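You operate a simulated robot arm through the tools that you are given. There is no shell and no other tool.

Carry out the task below with a simulated robot arm. There is one attempt and no reset: what you move stays moved.

JOB
Fit the job card's attenuator and measure the red cradle radio's power.
Fine: attenuator in the bay before you send; range dial on POWER, radio on at low volume; both off after.

It is judged by the outcome, as a careful person would: the job done as asked, and still so three seconds after it is handed in. It fails if anything else is knocked over, pushed out of place, dropped, spilled or broken.

ROBOT AND FRAMES
A 7-joint arm with a two-finger parallel gripper, fixed in place. Base frame: the origin is on the floor under the middle of its stand, x ahead of it, y to its left, z up; the work surface is at about z = 800. Readings come in mm, degrees, newtons and seconds.
It reaches about 964 mm from its shoulder. Its first joint turns from -166.0 to 166.0 degrees. Payload 1.57 kg.
The tool frame sits at the grasp point between the pads (the TCP): z along the fingers, y along the line on which they close. The tips reach 30 mm beyond it. The gripper opens to 110 mm. The fingers are 24 mm wide and 12 mm thick; the gripper's body (48 by 112 mm) begins 78 mm behind the TCP.
Orientation is told as [roll, pitch, yaw] about the base's x, y, z axes, in that order, counted from this pose: with the fingers straight down and closing along the base's y, the tool's x points along the base's -x, its y along +y and its z along -z.

CONTROLS
- The arm moves only by the tool servo_tool. Its argument "increments" is a list of rows, each an object (a shift or turn left out is 0, a gripper value left out holds the last) with "offset": the shift along the tool's x, y, z in units of 20 mm (1.0 is 20 mm), a list of three; "dr": the turn, a rotation vector about the tool's x, y, z in units of 8 degrees (1.0 is 8 degrees), a list of three; "hand": the opening, from 0 (shut) to 1 (fully open). In form: [{"offset": [x, y, z], "dr": [ax, ay, az], "hand": hand}, ...]. A call has 1 to 20 rows; each row shifts and turns the commanded pose from where the row before left it, along the tool's axes as they then stand. A call with a number of a shift or a turn outside -1 to 1 is refused whole. A row lasts 0.2 s, in which the tool goes at most 50 mm and 8.6 degrees; a call with a longer step from one row to the next is refused whole, and so is a gripper value outside its range. A pose out of reach is approached as far as the arm can. The call stops where the force on the tool passes 40 N (or 10 N more than at its start, if that is more) or the arm is blocked; 0.2 s more then pass. Each finger travels about 108 mm/s and halts on what it meets, pressing with about 22 N; the grip force reading is that of the motor and also rises with nothing between the fingers. The clock runs only during rows and for 0.2 s after the last one: add rows that do not move to give the fingers time. It gives the time, the measured TCP pose, the force on the tool (base axes), the opening and the grip force at its end, in the units of the frame above (readings bear some noise), with the torque about the TCP (base axes, N m) and any sound that the robot's microphone picked up.
- Cameras (640 x 400 px; columns grow to the right, rows downward): "scene" is fixed at [411.1, -495.6, 1579.8]; the picture's right is [0.94, -0.34, 0.00], its down [-0.31, -0.85, -0.42] and it looks along [0.14, 0.39, -0.91] (base axes); focal length 214 px, centre (320, 200). "wrist" rides on the gripper at [70, 16, -141] in the tool frame; the picture's right is [-0.23, 0.97, 0.00], its down [-0.85, -0.20, -0.48] and it looks along [-0.47, -0.11, 0.88] (tool axes); focal length 222 px, centre (320, 200). There is no depth. A picture from a camera that has moved, and an enlarged one, comes with that camera's place and axes in the base frame and with its lens. The place of the scene camera against the robot may be out by one fixed shift of up to 18 mm in any direction.
- snapshot(camera): a new picture of that camera. It takes no simulated time.
- move_column(by): slides the trunk up (or, below 0, down) by that many mm; the arm rides with it, the base frame stays. It gives what a move gives, with no picture.
- close_up(camera, box): a new picture of the part [left, top, right, bottom] of that camera's present view, enlarged. It takes no simulated time.
- hand_in(): hands the job in; it is judged then, once.

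Places have to be worked out from the pictures, the camera data and where the tool is seen. Open the gripper and draw the arm clear of the work before you hand the job in, unless the task says otherwise.

The tools are called after "Request:" as name(argument=value, ...) on one line, values as JSON. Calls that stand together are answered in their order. servo_tool: Moves the arm, as the interface text tells. Its arguments: {"type":"object","properties":{"increments":{"type":"array","items":{"type":"object","properties":{"offset":{"type":"array","items":{"type":"number"}},"dr":{"type":"array","items":{"type":"number"}},"hand":{"type":"number"}}}}},"required":["increments"]} The other tools are called the same way: move_column (by) moves the trunk up or down; snapshot (camera) takes a picture; close_up (camera, box) takes an enlarged picture of a part of a camera's view; hand_in () hands the job in.

At the start:

```text
t: 0.0
position: [477.6, -166.3, 1243.9]
tool_rot: [7.3, -3.9, -0.8]
wrist_force: [165.1, 65.7, -321.6]
wrist_torque: [-6.11, -4.34, -4.0]
width: 110.0
gripper_force: 0.1
trunk travel left (down, up): [-425.0, 185.0]
```

scene: 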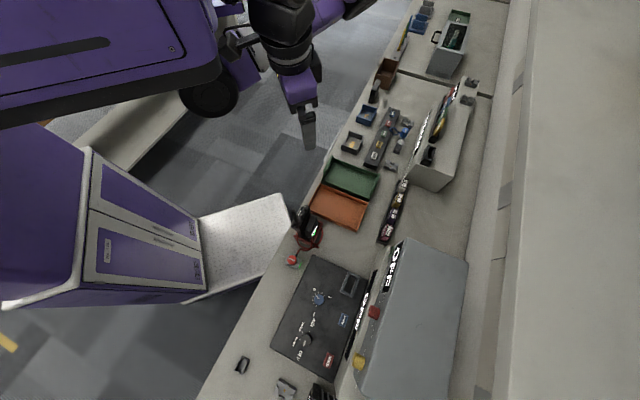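
wrist: 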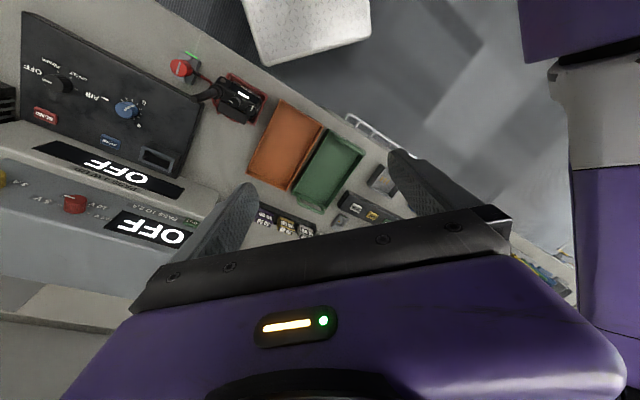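

I'll begin by looking at the scene in detail, before moving anything.

Request:
close_up(camera="scene", box=[230, 230, 430, 400])

Request:
close_up(camera="scene", box=[280, 80, 480, 250])

Request:
close_up(camera="wrist", box=[0, 0, 240, 260])

Request:
close_up(camera="wrist", box=[160, 40, 420, 250])

Request:
close_up(camera="scene", box=[360, 0, 520, 110])

```text
2.35 times, centred on (330, 315) of scene
camera zoom: at [411.1, -495.6, 1579.8], right [0.94, -0.34, 0.0], down [-0.31, -0.85, -0.42], along [0.14, 0.39, -0.91], focal length 505 px, centre (296, -71)
```

zoom: 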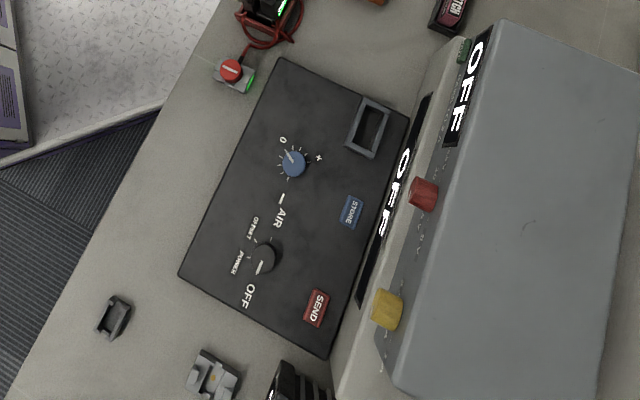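

```text
2.35 times, centred on (380, 165) of scene
camera zoom: at [411.1, -495.6, 1579.8], right [0.94, -0.34, 0.0], down [-0.31, -0.85, -0.42], along [0.14, 0.39, -0.91], focal length 505 px, centre (179, 282)
```

zoom: 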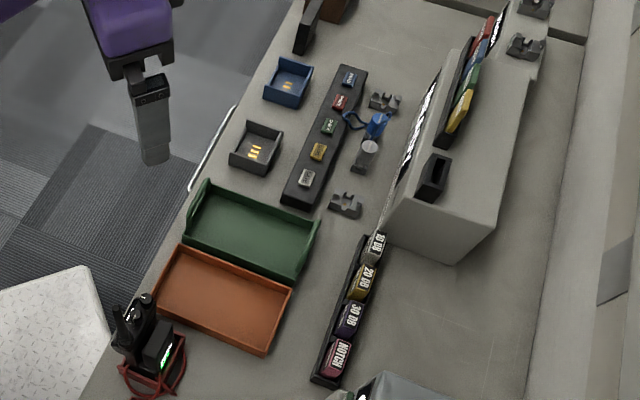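

```text
1.54 times, centred on (120, 130) of wrist
camera zoom: at [398.4, -167.1, 1381.1], right [0.23, 0.96, 0.14], down [0.82, -0.27, 0.51], along [0.53, 0.0, -0.85], focal length 342 px, centre (628, 308)
```

zoom: 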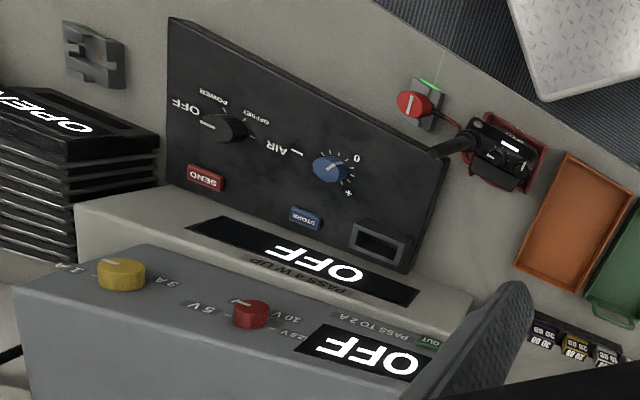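

```text
1.90 times, centred on (290, 145) of wrist
camera zoom: at [398.4, -167.1, 1381.1], right [0.23, 0.96, 0.14], down [0.82, -0.27, 0.51], along [0.53, 0.0, -0.85], focal length 423 px, centre (377, 305)
```

zoom: 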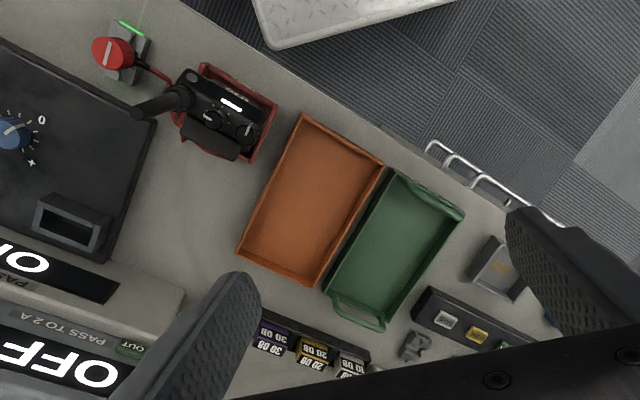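

```text
3.64 times, centred on (440, 55) of scene
camera zoom: at [411.1, -495.6, 1579.8], right [0.94, -0.34, 0.0], down [-0.31, -0.85, -0.42], along [0.14, 0.39, -0.91], focal length 780 px, centre (-116, 727)
```

zoom: 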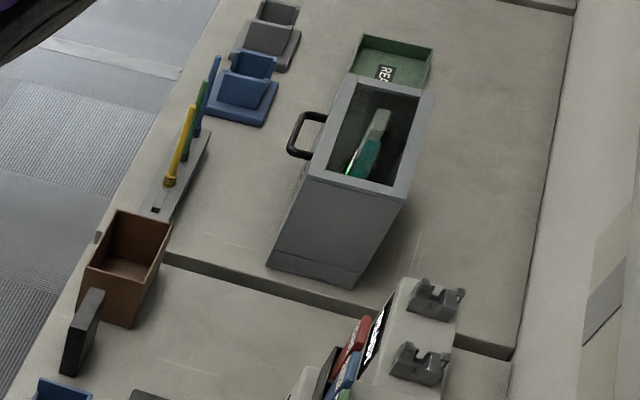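

The bench runs diagonally (front edge from about (143,-495) to (914,294)), with the tester, a rack of attenuators (10/20/30 dB, NOTCH) and a red cradle radio. I don't see the job card yet; I'll first do a still row to check the readings.

Request:
servo_tool(increments=[{"offset": [0, 0, 0]}])

Request:
close_up(camera="wrist", box=[380, 130, 640, 320])

Request:
close_up(camera="scene", box=[340, 60, 480, 160])

Request:
close_up(camera="scene", box=[220, 330, 360, 400])

Request:
close_up(camera="scene", box=[340, 160, 440, 250])

```text
t: 0.4
position: [478.8, -165.9, 1242.6]
tool_rot: [7.4, -4.0, -0.7]
wrist_force: [37.7, 2.2, -41.8]
wrist_torque: [-0.13, 1.86, -0.13]
width: 110.1
gripper_force: 0.0
trunk travel left (down, up): [-425.0, 185.0]
```

```text
2.11 times, centred on (510, 225) of wrist
camera zoom: at [399.2, -167.1, 1380.0], right [0.23, 0.96, 0.14], down [0.82, -0.27, 0.51], along [0.53, 0.0, -0.85], focal length 468 px, centre (-80, 147)
```

zoom: 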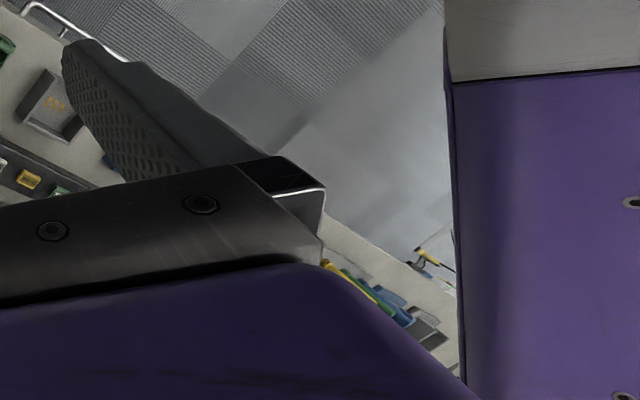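

```text
4.00 times, centred on (410, 110) of scene
camera zoom: at [411.1, -495.6, 1579.8], right [0.94, -0.34, 0.0], down [-0.31, -0.85, -0.42], along [0.14, 0.39, -0.91], focal length 858 px, centre (-40, 560)
```

zoom: 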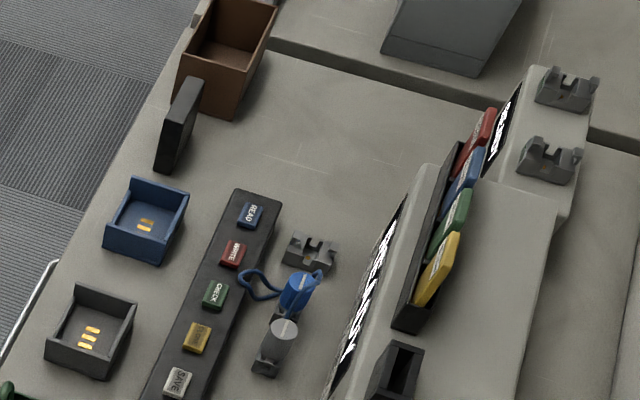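

```text
4.57 times, centred on (290, 365) of scene
camera zoom: at [411.1, -495.6, 1579.8], right [0.94, -0.34, 0.0], down [-0.31, -0.85, -0.42], along [0.14, 0.39, -0.91], focal length 980 px, centre (457, -554)
```

zoom: 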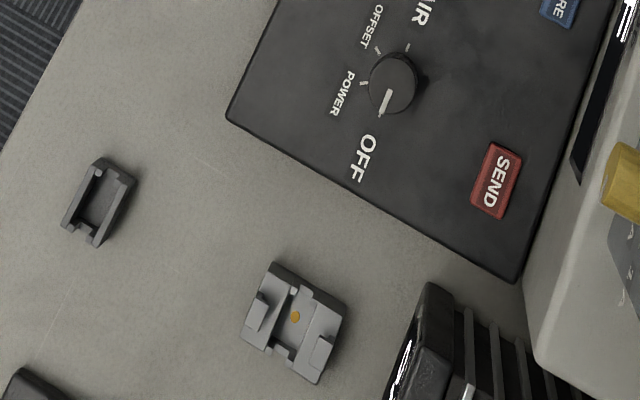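

```text
4.44 times, centred on (390, 205) of scene
camera zoom: at [411.1, -495.6, 1579.8], right [0.94, -0.34, 0.0], down [-0.31, -0.85, -0.42], along [0.14, 0.39, -0.91], focal length 953 px, centre (9, 178)
```

zoom: 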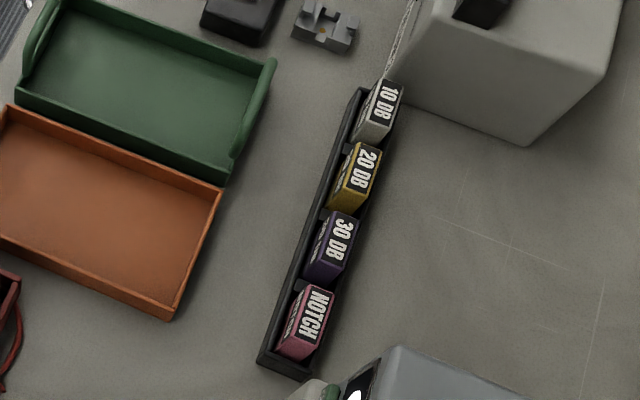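

The force reading was a settling transient, and no job card is in view yet. I'll level the tool and yaw it so the wrist camera faces the bench squarely (bench normal about -44°).

Request:
servo_tool(increments=[{"offset": [0, 0, 0]}, {"offset": [0, 0, 0]}])

Request:
servo_tool(increments=[{"dr": [0.9, 0.5, 0]}, {"dr": [0, 0, 0.9]}, {"dr": [0, 0, 0.9]}, {"dr": [0, 0, 0.9]}, {"dr": [0, 0, 0.9]}, {"dr": [0, 0, 0.9]}, {"dr": [0, 0, 0.9]}, {}])

Request:
snapshot(camera="wrist")

```text
t: 0.8
position: [480.5, -166.1, 1242.1]
tool_rot: [7.6, -4.2, -0.6]
wrist_force: [4.6, -0.8, -5.0]
wrist_torque: [0.13, 0.22, 0.06]
width: 110.1
gripper_force: 0.1
trunk travel left (down, up): [-425.0, 185.0]
stopped in row 1: the force on the tool passed its limit at 68 N (the readings are from after the stop); the commanded pose is now the measured one
```

```text
t: 2.6
position: [480.6, -165.8, 1243.2]
tool_rot: [0.3, 0.1, -43.7]
wrist_force: [0.4, 0.2, -0.3]
wrist_torque: [-0.05, 0.0, -0.03]
width: 110.1
gripper_force: 0.0
trunk travel left (down, up): [-425.0, 185.0]
```

```text
taken
camera wrist: at [439.9, -106.3, 1384.4], right [0.84, 0.55, 0.0], down [0.48, -0.74, 0.48], along [0.26, -0.4, -0.88], focal length 222 px, centre (320, 200)
```

wrist: 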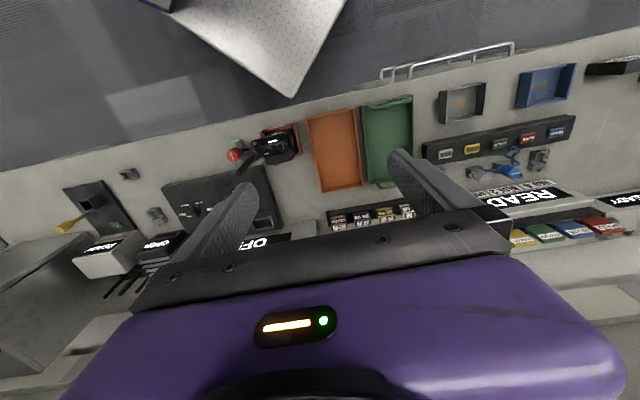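

The tool is now level and facing the bench. I'll enlarge parts of this view to look for the job card.

Request:
close_up(camera="wrist", box=[0, 150, 200, 290])

Request:
close_up(camera="wrist", box=[440, 50, 640, 250])

Request:
close_up(camera="wrist", box=[150, 90, 440, 260])

Request:
snapshot(camera="scene")

```text
2.86 times, centred on (100, 220) of wrist
camera zoom: at [439.9, -106.3, 1384.4], right [0.84, 0.55, 0.0], down [0.48, -0.74, 0.48], along [0.26, -0.4, -0.88], focal length 635 px, centre (949, 143)
```

zoom: 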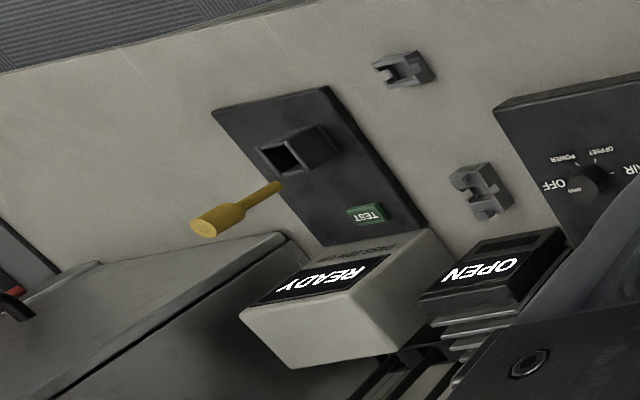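

```text
2.00 times, centred on (540, 150) of wrist
camera zoom: at [439.9, -106.3, 1384.4], right [0.84, 0.55, 0.0], down [0.48, -0.74, 0.48], along [0.26, -0.4, -0.88], focal length 444 px, centre (-120, 300)
```

zoom: 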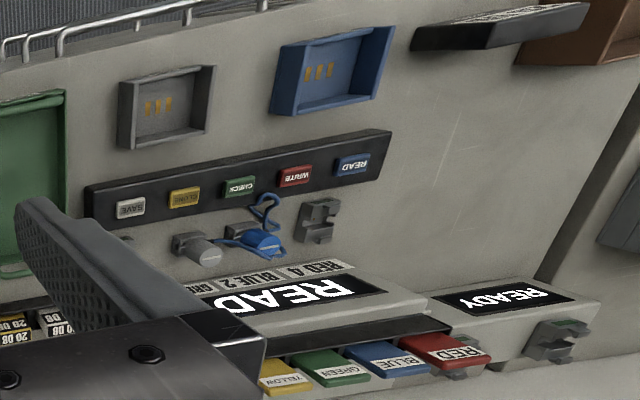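

```text
2.21 times, centred on (295, 175) of wrist
camera zoom: at [439.9, -106.3, 1384.4], right [0.84, 0.55, 0.0], down [0.48, -0.74, 0.48], along [0.26, -0.4, -0.88], focal length 490 px, centre (375, 255)
```

zoom: 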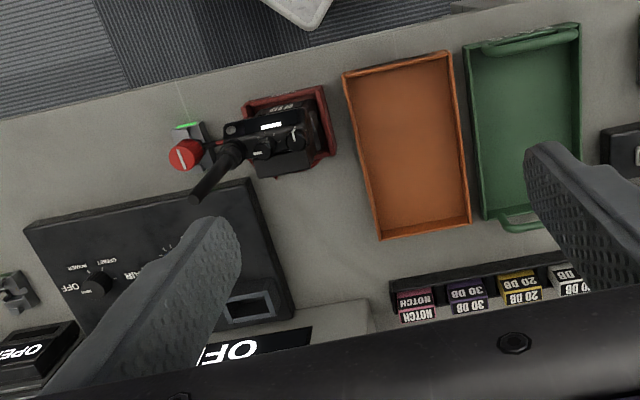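

```text
taken
```

scene: 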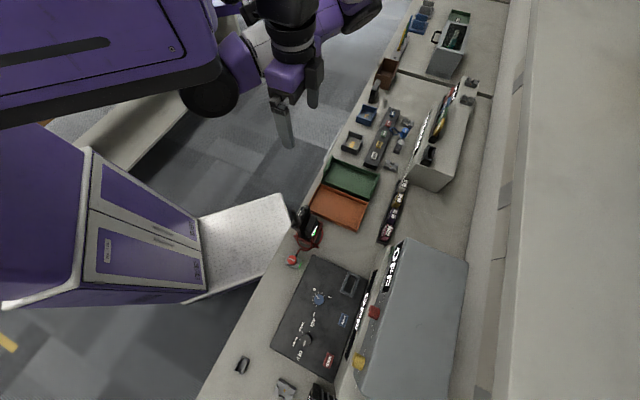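

There is an upright dark stand with a white lettered face near the brown bin; I'll enlarge it as a job card candidate.

Request:
close_up(camera="wrist", box=[560, 30, 640, 90])

Request:
close_up(camera="wrist", box=[215, 110, 305, 180])

Request:
close_up(camera="scene", box=[270, 200, 340, 280])

```text
6.67 times, centred on (600, 60) of wrist
camera zoom: at [439.9, -106.3, 1384.4], right [0.84, 0.55, 0.0], down [0.48, -0.74, 0.48], along [0.26, -0.4, -0.88], focal length 1481 px, centre (-1547, 1133)
```

zoom: 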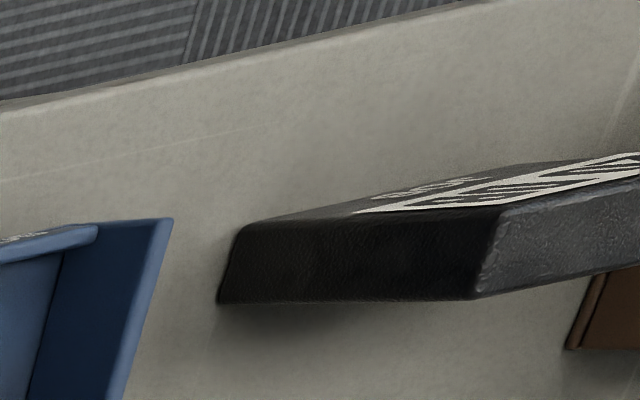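

```text
5.71 times, centred on (260, 145) of wrist
camera zoom: at [439.9, -106.3, 1384.4], right [0.84, 0.55, 0.0], down [0.48, -0.74, 0.48], along [0.26, -0.4, -0.88], focal length 1269 px, centre (663, 514)
```

zoom: 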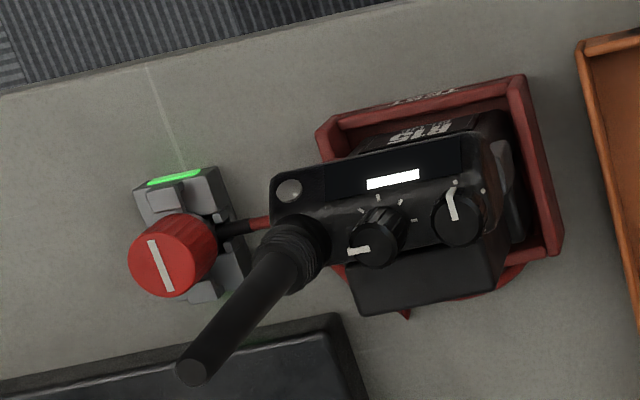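

```text
5.00 times, centred on (305, 240) of scene
camera zoom: at [411.1, -495.6, 1579.8], right [0.94, -0.34, 0.0], down [-0.31, -0.85, -0.42], along [0.14, 0.39, -0.91], focal length 1072 px, centre (395, 0)
```

zoom: 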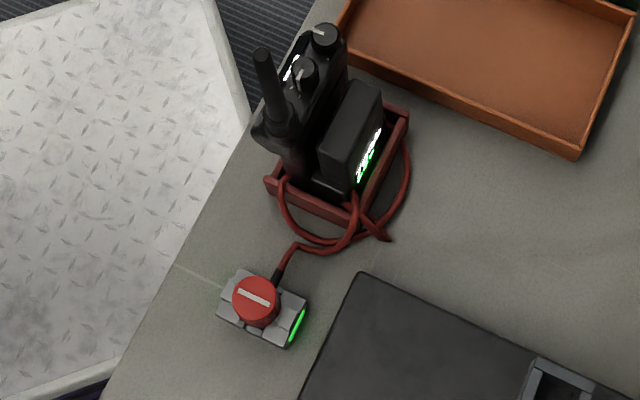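

The radio in the red cradle has two knobs on top, and a red plug sits in a clip with a green light. The lettered stand near (986, 295) is likely the job card, so I'll move the wrist camera left and back along the bench to read its face.

Request:
servo_tool(increments=[{"offset": [0.35, 1, 0]}, {"offset": [0.35, 1, 0]}, {"offset": [0.35, 1, 0]}, {"offset": [0.35, 1, 0]}, {"offset": [0.35, 1, 0]}, {"offset": [0.35, 1, 0]}, {"offset": [0.35, 1, 0]}, {"offset": [0.35, 1, 0]}, {"offset": [0.35, 1, 0]}, {"offset": [0.35, 1, 0]}, {"offset": [0.35, 1, 0]}, {"offset": [0.35, 1, 0]}, {"offset": [0.35, 1, 0]}, {"offset": [0.35, 1, 0]}, {"offset": [0.35, 1, 0]}, {"offset": [0.35, 1, 0]}, {"offset": [0.35, 1, 0]}, {"offset": [0.35, 1, 0]}, {"offset": [0.35, 1, 0]}, {"offset": [0.35, 1, 0]}])

Request:
snapshot(camera="wrist")

```text
t: 4.4
position: [542.1, -58.0, 1242.2]
tool_rot: [-0.4, -0.1, -54.7]
wrist_force: [-0.4, 0.7, 0.5]
wrist_torque: [-0.01, -0.02, 0.01]
width: 110.1
gripper_force: 0.1
trunk travel left (down, up): [-425.0, 185.0]
stopped in row 9: the arm was blocked; the commanded pose is now the measured one
```

```text
taken
camera wrist: at [515.1, 9.5, 1383.9], right [0.93, 0.38, 0.0], down [0.33, -0.81, 0.48], along [0.18, -0.45, -0.88], focal length 222 px, centre (320, 200)
```

wrist: 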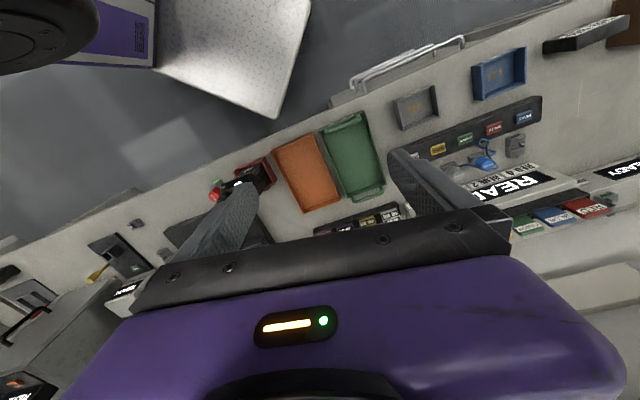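

The arm was blocked by a joint limit while holding that yaw. I'll turn the tool back toward yaw of about -15° before moving further left.

Request:
servo_tool(increments=[{"dr": [0, 0, -1]}, {"dr": [0, 0, -1]}, {"dr": [0, 0, -1]}, {"dr": [0, 0, -1]}, {"dr": [0, 0, -1]}, {}])

Request:
snapshot(camera="scene")

```text
t: 5.8
position: [542.8, -59.3, 1242.8]
tool_rot: [-0.4, 0.2, -15.2]
wrist_force: [-0.3, -0.3, 0.0]
wrist_torque: [0.0, 0.0, -0.01]
width: 110.1
gripper_force: 0.0
trunk travel left (down, up): [-425.0, 185.0]
```

```text
taken
```

scene: 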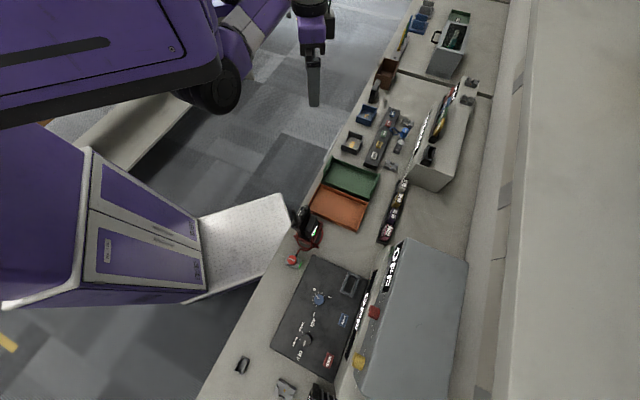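

Now I move left toward the card with the new yaw.

Request:
servo_tool(increments=[{"offset": [-0.1, 1, 0]}, {"offset": [-0.1, 1, 0]}, {"offset": [-0.1, 1, 0]}, {"offset": [-0.1, 1, 0]}, {"offset": [-0.1, 1, 0]}, {"offset": [-0.1, 1, 0]}, {"offset": [-0.1, 1, 0]}, {"offset": [-0.1, 1, 0]}, {"offset": [-0.1, 1, 0]}, {"offset": [-0.1, 1, 0]}, {"offset": [-0.1, 1, 0]}, {"offset": [-0.1, 1, 0]}, {"offset": [-0.1, 1, 0]}, {"offset": [-0.1, 1, 0]}, {"offset": [-0.1, 1, 0]}, {"offset": [-0.1, 1, 0]}, {"offset": [-0.1, 1, 0]}, {"offset": [-0.1, 1, 0]}])

Request:
snapshot(camera="wrist")

```text
t: 6.5
position: [552.8, -59.8, 1242.0]
tool_rot: [-0.2, 0.3, -25.2]
wrist_force: [-0.2, 0.3, -0.3]
wrist_torque: [-0.03, 0.01, 0.0]
width: 109.9
gripper_force: 0.1
trunk travel left (down, up): [-425.0, 185.0]
stopped in row 3: the arm was blocked; the commanded pose is now the measured one
```

```text
taken
camera wrist: at [495.6, -15.2, 1383.6], right [0.62, 0.78, 0.0], down [0.69, -0.54, 0.48], along [0.37, -0.3, -0.88], focal length 222 px, centre (320, 200)
```

wrist: 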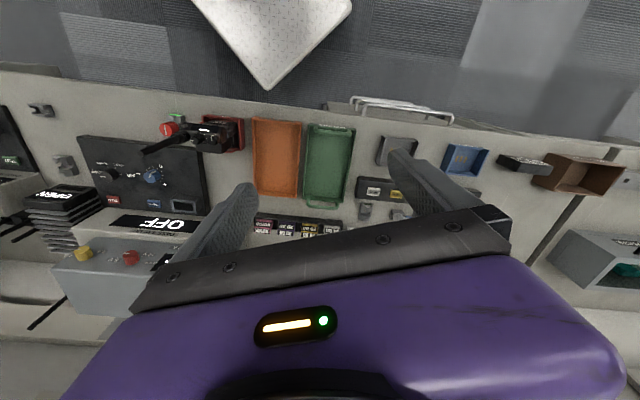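

The first joint seems to be at its stop, but the card stand is now in view at the right. I'll enlarge it.

Request:
close_up(camera="wrist", box=[485, 145, 565, 185])

Request:
close_up(camera="wrist", box=[60, 90, 260, 230])

Request:
close_up(camera="scene", box=[180, 0, 340, 120])

```text
8.00 times, centred on (525, 165) of wrist
camera zoom: at [495.6, -15.2, 1383.6], right [0.62, 0.78, 0.0], down [0.69, -0.54, 0.48], along [0.37, -0.3, -0.88], focal length 1777 px, centre (-1320, 480)
```

zoom: 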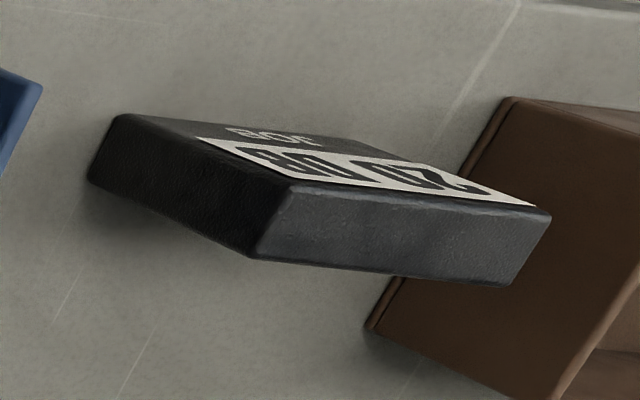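

```text
2.86 times, centred on (160, 160) of wrist
camera zoom: at [495.6, -15.2, 1383.6], right [0.62, 0.78, 0.0], down [0.69, -0.54, 0.48], along [0.37, -0.3, -0.88], focal length 635 px, centre (777, 314)
```

zoom: 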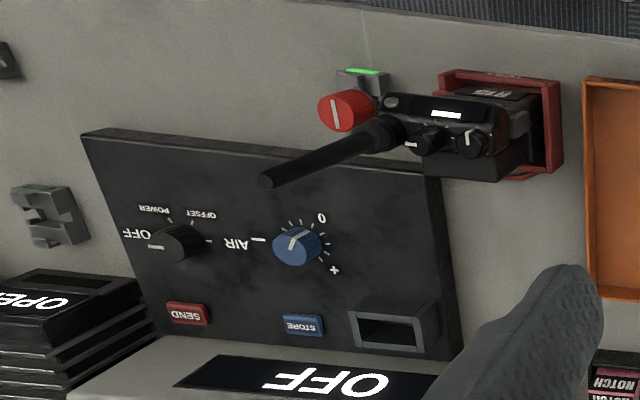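

```text
3.33 times, centred on (260, 60) of scene
camera zoom: at [411.1, -495.6, 1579.8], right [0.94, -0.34, 0.0], down [-0.31, -0.85, -0.42], along [0.14, 0.39, -0.91], focal length 715 px, centre (520, 667)
```

zoom: 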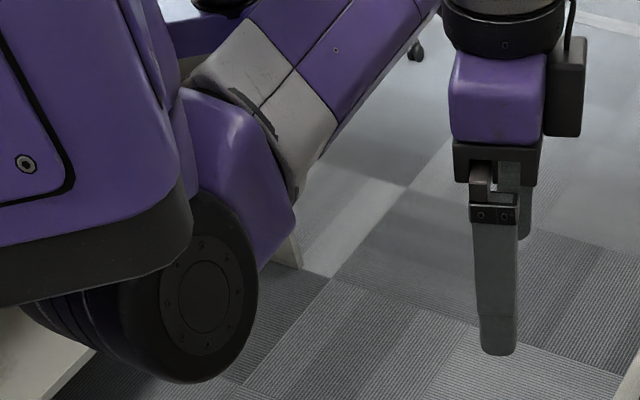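

The card reads "JOB" with a value that looks like "20 DB" upside down; I'll zoom further to be certain.

Request:
close_up(camera="wrist", box=[506, 158, 554, 174])

Request:
close_up(camera="wrist", box=[508, 158, 528, 172])

Request:
close_up(camera="wrist", box=[526, 160, 556, 174])

```text
13.33 times, centred on (530, 166) of wrist
camera zoom: at [495.6, -15.2, 1383.6], right [0.62, 0.78, 0.0], down [0.69, -0.54, 0.48], along [0.37, -0.3, -0.88], focal length 2962 px, centre (-2480, 653)
```

zoom: 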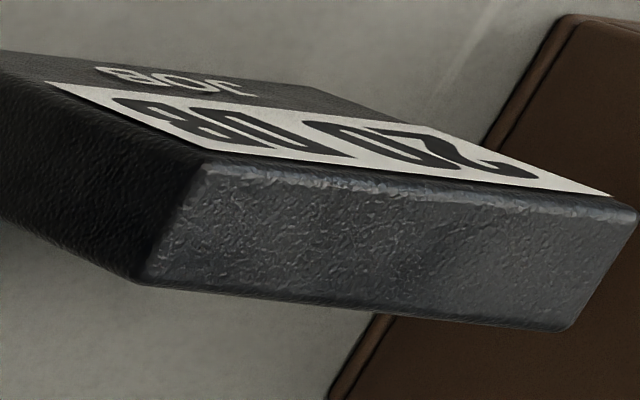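

```text
16.00 times, centred on (518, 165) of wrist
camera zoom: at [495.6, -15.2, 1383.6], right [0.62, 0.78, 0.0], down [0.69, -0.54, 0.48], along [0.37, -0.3, -0.88], focal length 3554 px, centre (-2848, 760)
```

zoom: 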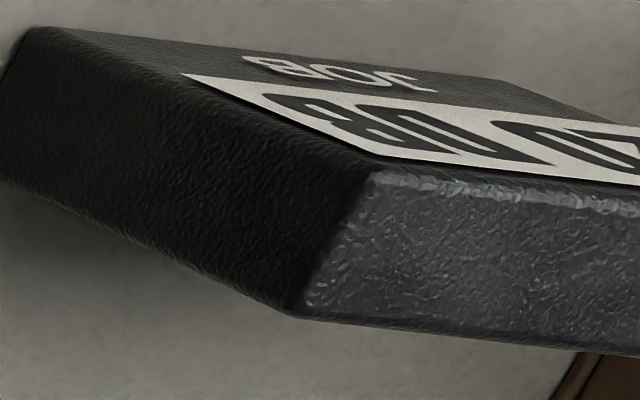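

```text
16.00 times, centred on (541, 167) of wrist
camera zoom: at [495.6, -15.2, 1383.6], right [0.62, 0.78, 0.0], down [0.69, -0.54, 0.48], along [0.37, -0.3, -0.88], focal length 3554 px, centre (-3216, 728)
```

zoom: 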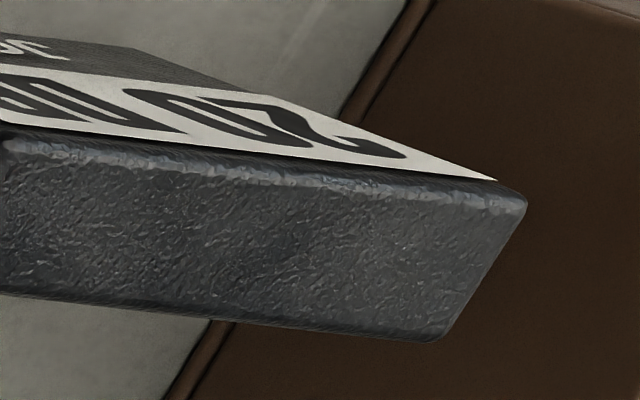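

It looks like 20 DB; one more, stronger enlargement of the first digit will settle 2 versus 3.

Request:
close_up(camera="wrist", box=[534, 162, 546, 169])

Request:
close_up(camera="wrist", box=[330, 195, 350, 240])

Request:
close_up(camera="wrist", box=[250, 205, 345, 250])

```text
16.00 times, centred on (540, 166) of wrist
camera zoom: at [495.6, -15.2, 1383.6], right [0.62, 0.78, 0.0], down [0.69, -0.54, 0.48], along [0.37, -0.3, -0.88], focal length 3554 px, centre (-3200, 752)
```

zoom: 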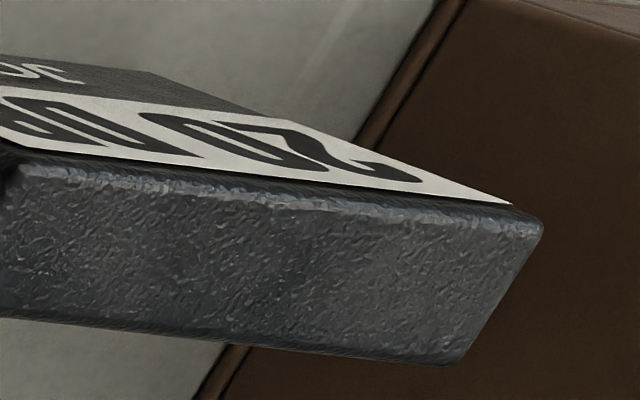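

```text
8.89 times, centred on (340, 218) of wrist
camera zoom: at [495.6, -15.2, 1383.6], right [0.62, 0.78, 0.0], down [0.69, -0.54, 0.48], along [0.37, -0.3, -0.88], focal length 1974 px, centre (142, 44)
```

zoom: 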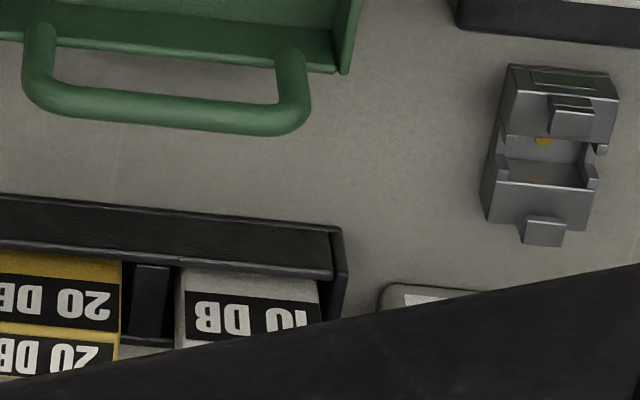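

```text
6.74 times, centred on (298, 228) of wrist
camera zoom: at [495.6, -15.2, 1383.6], right [0.62, 0.78, 0.0], down [0.69, -0.54, 0.48], along [0.37, -0.3, -0.88], focal length 1496 px, centre (472, 15)
```

zoom: 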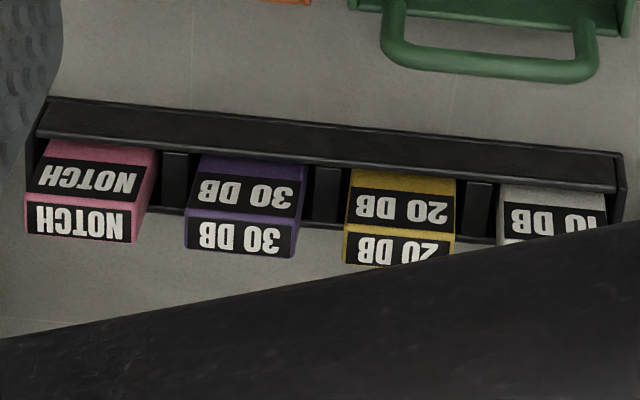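

The card reads JOB / 20 DB, so the yellow 20 DB attenuator is the one. Now I'll move the camera back right along the bench toward the radio and tester for a closer look.

Request:
servo_tool(increments=[{"offset": [0, -1, 0], "dr": [0, 0, 0.6]}, {"offset": [0, -1, 0], "dr": [0, 0, 0.6]}, {"offset": [0, -1, 0], "dr": [0, 0, 0.6]}, {"offset": [0, -1, 0], "dr": [0, 0, 0.5]}, {"offset": [0, -1, 0]}, {"offset": [0, -1, 0]}, {"offset": [0, -1, 0]}, {"offset": [0, -1, 0]}, {"offset": [0, -1, 0]}, {"offset": [0, -1, 0]}, {"offset": [0, -1, 0]}, {"offset": [0, -1, 0]}, {"offset": [0, -1, 0]}, {"offset": [0, -1, 0]}, {"offset": [0, -1, 0]}, {}])

Request:
snapshot(camera="wrist")

```text
t: 8.6
position: [442.6, -196.0, 1242.4]
tool_rot: [0.3, 0.1, -44.5]
wrist_force: [6.0, -3.6, -7.0]
wrist_torque: [0.21, 0.54, -0.2]
width: 110.2
gripper_force: 0.1
trunk travel left (down, up): [-425.0, 185.0]
stopped in row 10: the force on the tool passed its limit at 106 N (the readings are from after the stop); the commanded pose is now the measured one
```

```text
taken
camera wrist: at [404.4, -136.2, 1383.8], right [0.84, 0.54, 0.0], down [0.47, -0.74, 0.48], along [0.26, -0.4, -0.88], focal length 222 px, centre (320, 200)
```

wrist: 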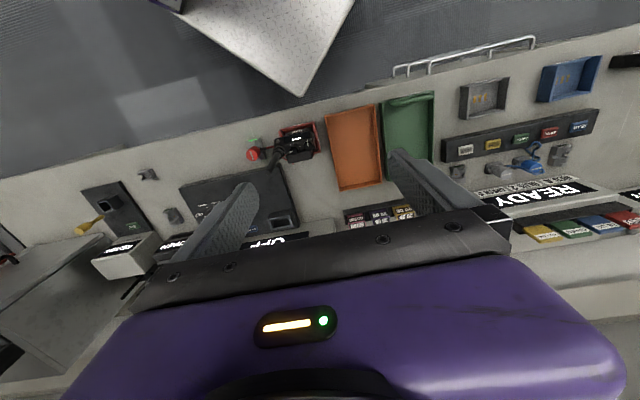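

The force limit tripped in free air, so I'll check the scene for anything near the arm and whether it is a transient.

Request:
close_up(camera="scene", box=[160, 0, 400, 150])

Request:
servo_tool(increments=[{}, {}])

```text
2.67 times, centred on (280, 75) of scene
camera zoom: at [411.1, -495.6, 1579.8], right [0.94, -0.34, 0.0], down [-0.31, -0.85, -0.42], along [0.14, 0.39, -0.91], focal length 572 px, centre (427, 533)
```

zoom: 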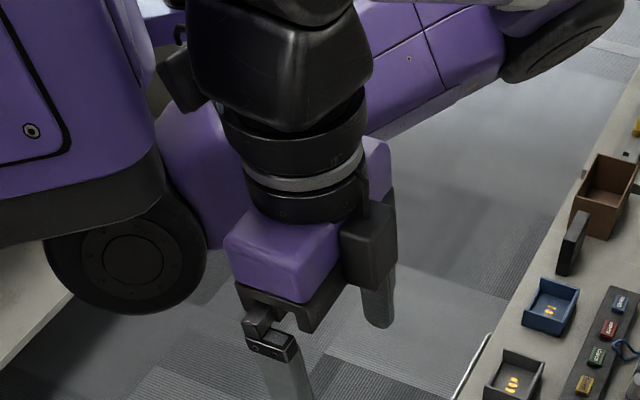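

```text
t: 9.2
position: [444.2, -195.9, 1242.1]
tool_rot: [0.4, 0.1, -44.5]
wrist_force: [9.6, -6.6, -10.0]
wrist_torque: [0.35, 0.96, -0.37]
width: 110.2
gripper_force: 0.0
trunk travel left (down, up): [-425.0, 185.0]
```

The scene shows the arm folded tightly, with the hand close to the upper arm, which explains both the blocking and the contact force. I'll move outward (tool -x) and slightly down so the arm unfolds.

Request:
servo_tool(increments=[{"offset": [-1, 0, 0.5]}, {"offset": [-1, 0, 0.5]}, {"offset": [-1, 0, 0.5]}, {"offset": [-1, 0, 0.5]}, {"offset": [-1, 0, 0.5]}, {"offset": [-1, 0, 0.5]}, {}])

Request:
snapshot(camera="wrist")

Request:
snapshot(camera="scene")

```text
t: 10.8
position: [529.2, -281.8, 1179.5]
tool_rot: [0.3, 0.2, -44.6]
wrist_force: [-1.3, -0.4, -0.4]
wrist_torque: [-0.02, 0.0, -0.02]
width: 110.2
gripper_force: 0.1
trunk travel left (down, up): [-425.0, 185.0]
```

```text
taken
camera wrist: at [490.0, -221.7, 1321.6], right [0.85, 0.53, 0.0], down [0.47, -0.74, 0.48], along [0.26, -0.4, -0.88], focal length 222 px, centre (320, 200)
```

wrist: 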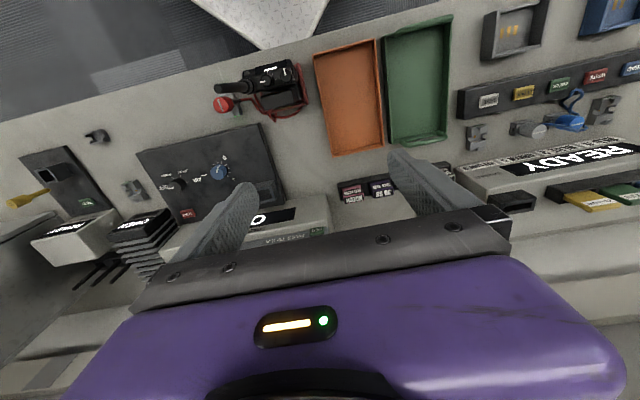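

```text
taken
```

scene: 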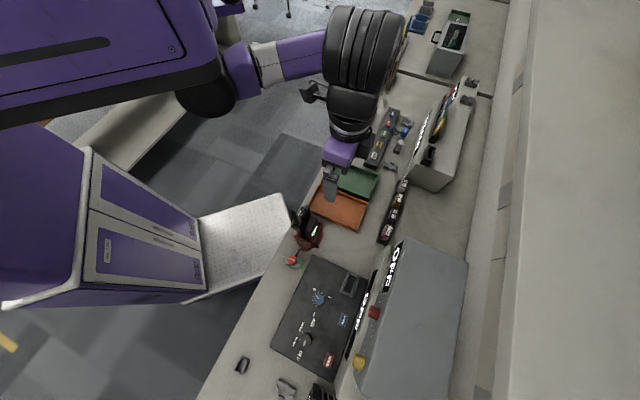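

The arm is free now and the view is better. I'll zoom on the radio, the red plug/clip, the tester panel and the attenuator rack.

Request:
close_up(camera="wrist", box=[200, 50, 310, 130])

Request:
close_up(camera="wrist", box=[130, 115, 290, 225])

Request:
close_up(camera="wrist", box=[20, 120, 200, 270])

Request:
close_up(camera="wrist", box=[450, 60, 640, 220])

Request:
close_up(camera="wrist", box=[320, 150, 440, 220])

```text
5.00 times, centred on (255, 90) of wrist
camera zoom: at [490.0, -221.7, 1321.6], right [0.85, 0.53, 0.0], down [0.47, -0.74, 0.48], along [0.26, -0.4, -0.88], focal length 1111 px, centre (645, 750)
```

zoom: 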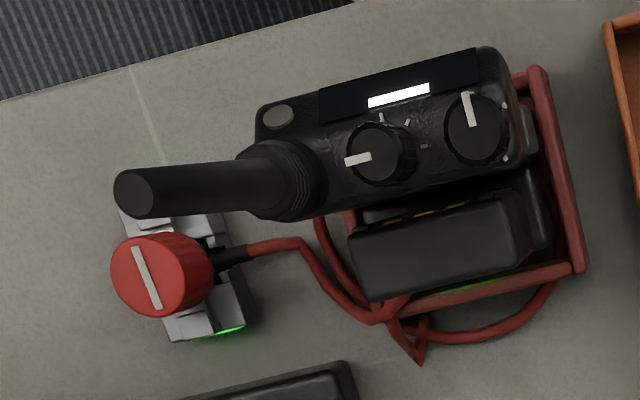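

```text
3.64 times, centred on (210, 170) of wrist
camera zoom: at [490.0, -221.7, 1321.6], right [0.85, 0.53, 0.0], down [0.47, -0.74, 0.48], along [0.26, -0.4, -0.88], focal length 808 px, centre (720, 309)
```

zoom: 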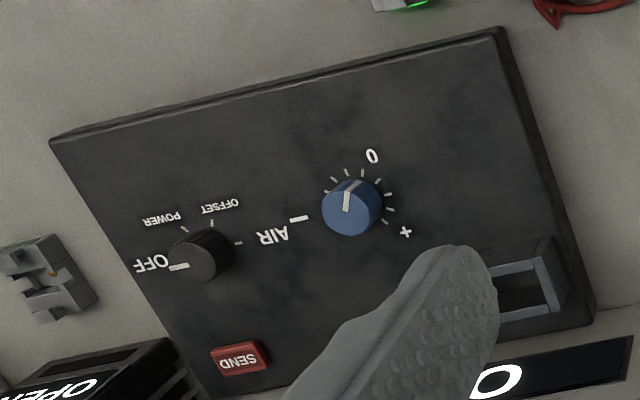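

```text
2.67 times, centred on (110, 195) of wrist
camera zoom: at [490.0, -221.7, 1321.6], right [0.85, 0.53, 0.0], down [0.47, -0.74, 0.48], along [0.26, -0.4, -0.88], focal length 592 px, centre (880, 213)
```

zoom: 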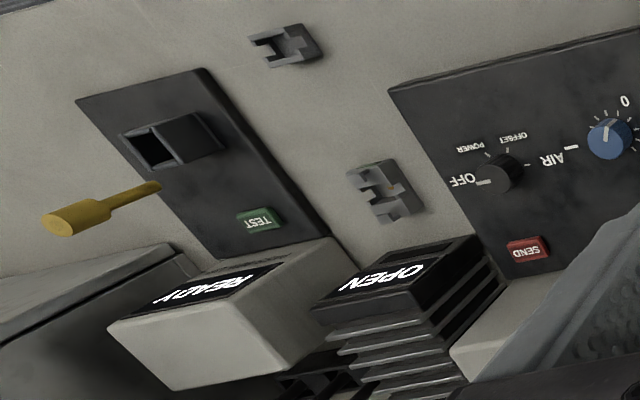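

```text
2.50 times, centred on (545, 140) of wrist
camera zoom: at [490.0, -221.7, 1321.6], right [0.85, 0.53, 0.0], down [0.47, -0.74, 0.48], along [0.26, -0.4, -0.88], focal length 555 px, centre (-242, 350)
```

zoom: 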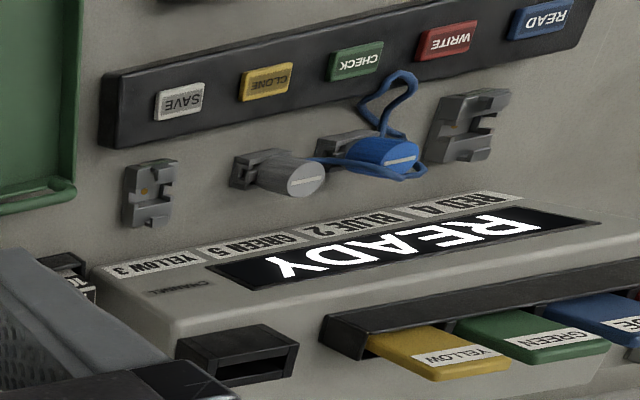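

```text
5.33 times, centred on (380, 185) of wrist
camera zoom: at [490.0, -221.7, 1321.6], right [0.85, 0.53, 0.0], down [0.47, -0.74, 0.48], along [0.26, -0.4, -0.88], focal length 1185 px, centre (0, 280)
```

zoom: 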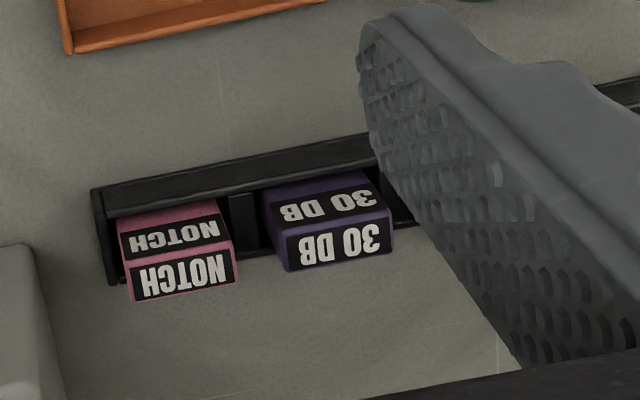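

The tester panel and radio controls are clearer now: range dial at OFF with POWER, OFFSET, AIR clockwise. I'll shift right along the bench so the tester and bay are in the clear part of the wrist view.

Request:
servo_tool(increments=[{"offset": [-0.2, -1, 0]}, {"offset": [-0.2, -1, 0]}, {"offset": [-0.2, -1, 0]}, {"offset": [-0.2, -1, 0]}, {"offset": [-0.2, -1, 0]}, {"offset": [-0.2, -1, 0]}, {"offset": [-0.2, -1, 0]}, {"offset": [-0.2, -1, 0]}, {}])

Request:
snapshot(camera="wrist")

```text
t: 12.8
position: [439.4, -416.2, 1182.2]
tool_rot: [0.3, 0.0, -44.4]
wrist_force: [0.2, 0.3, 0.2]
wrist_torque: [-0.01, 0.01, 0.02]
width: 110.1
gripper_force: 0.1
trunk travel left (down, up): [-425.0, 185.0]
```

```text
taken
camera wrist: at [399.9, -356.1, 1323.3], right [0.84, 0.53, 0.0], down [0.47, -0.74, 0.48], along [0.26, -0.4, -0.88], focal length 222 px, centre (320, 200)
```

wrist: 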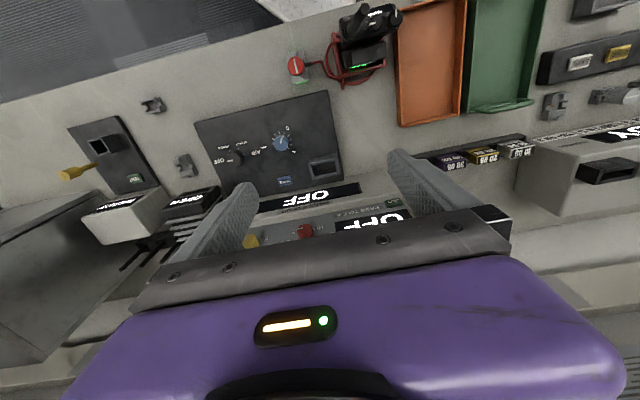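

Request:
close_up(camera="wrist", box=[190, 85, 350, 195])

Request:
close_up(camera="wrist", box=[280, 0, 410, 90])

Request:
close_up(camera="wrist", box=[420, 125, 540, 185])

Request:
close_up(camera="wrist", box=[230, 170, 410, 245])

```text
3.64 times, centred on (270, 140) of wrist
camera zoom: at [399.9, -356.1, 1323.3], right [0.84, 0.53, 0.0], down [0.47, -0.74, 0.48], along [0.26, -0.4, -0.88], focal length 808 px, centre (502, 418)
```

zoom: 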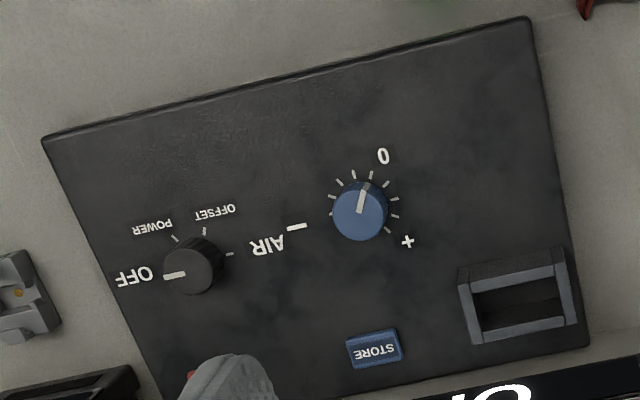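

```text
4.44 times, centred on (345, 45) of wrist
camera zoom: at [399.9, -356.1, 1323.3], right [0.84, 0.53, 0.0], down [0.47, -0.74, 0.48], along [0.26, -0.4, -0.88], focal length 987 px, centre (209, 889)
```

zoom: 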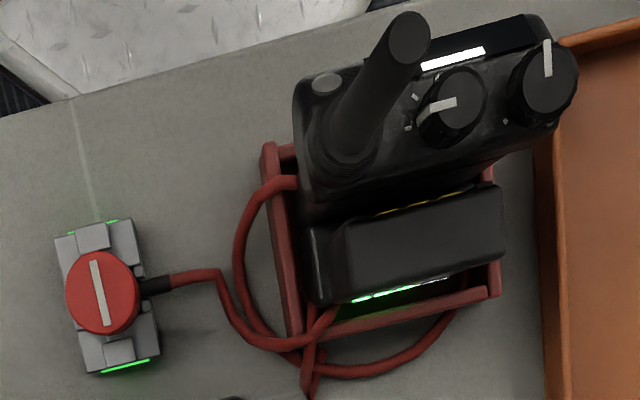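

```text
5.33 times, centred on (480, 155) of wrist
camera zoom: at [399.9, -356.1, 1323.3], right [0.84, 0.53, 0.0], down [0.47, -0.74, 0.48], along [0.26, -0.4, -0.88], focal length 1185 px, centre (-533, 440)
```

zoom: 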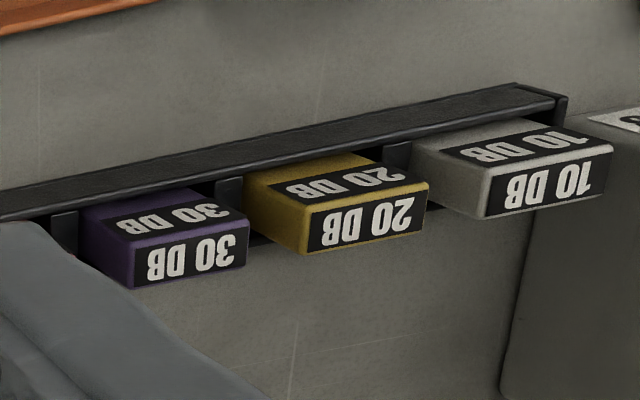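

```text
3.56 times, centred on (320, 208) of wrist
camera zoom: at [399.9, -356.1, 1323.3], right [0.84, 0.53, 0.0], down [0.47, -0.74, 0.48], along [0.26, -0.4, -0.88], focal length 790 px, centre (320, 173)
```

zoom: 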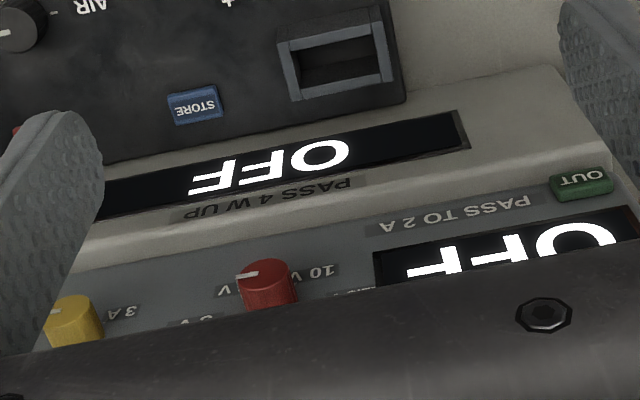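

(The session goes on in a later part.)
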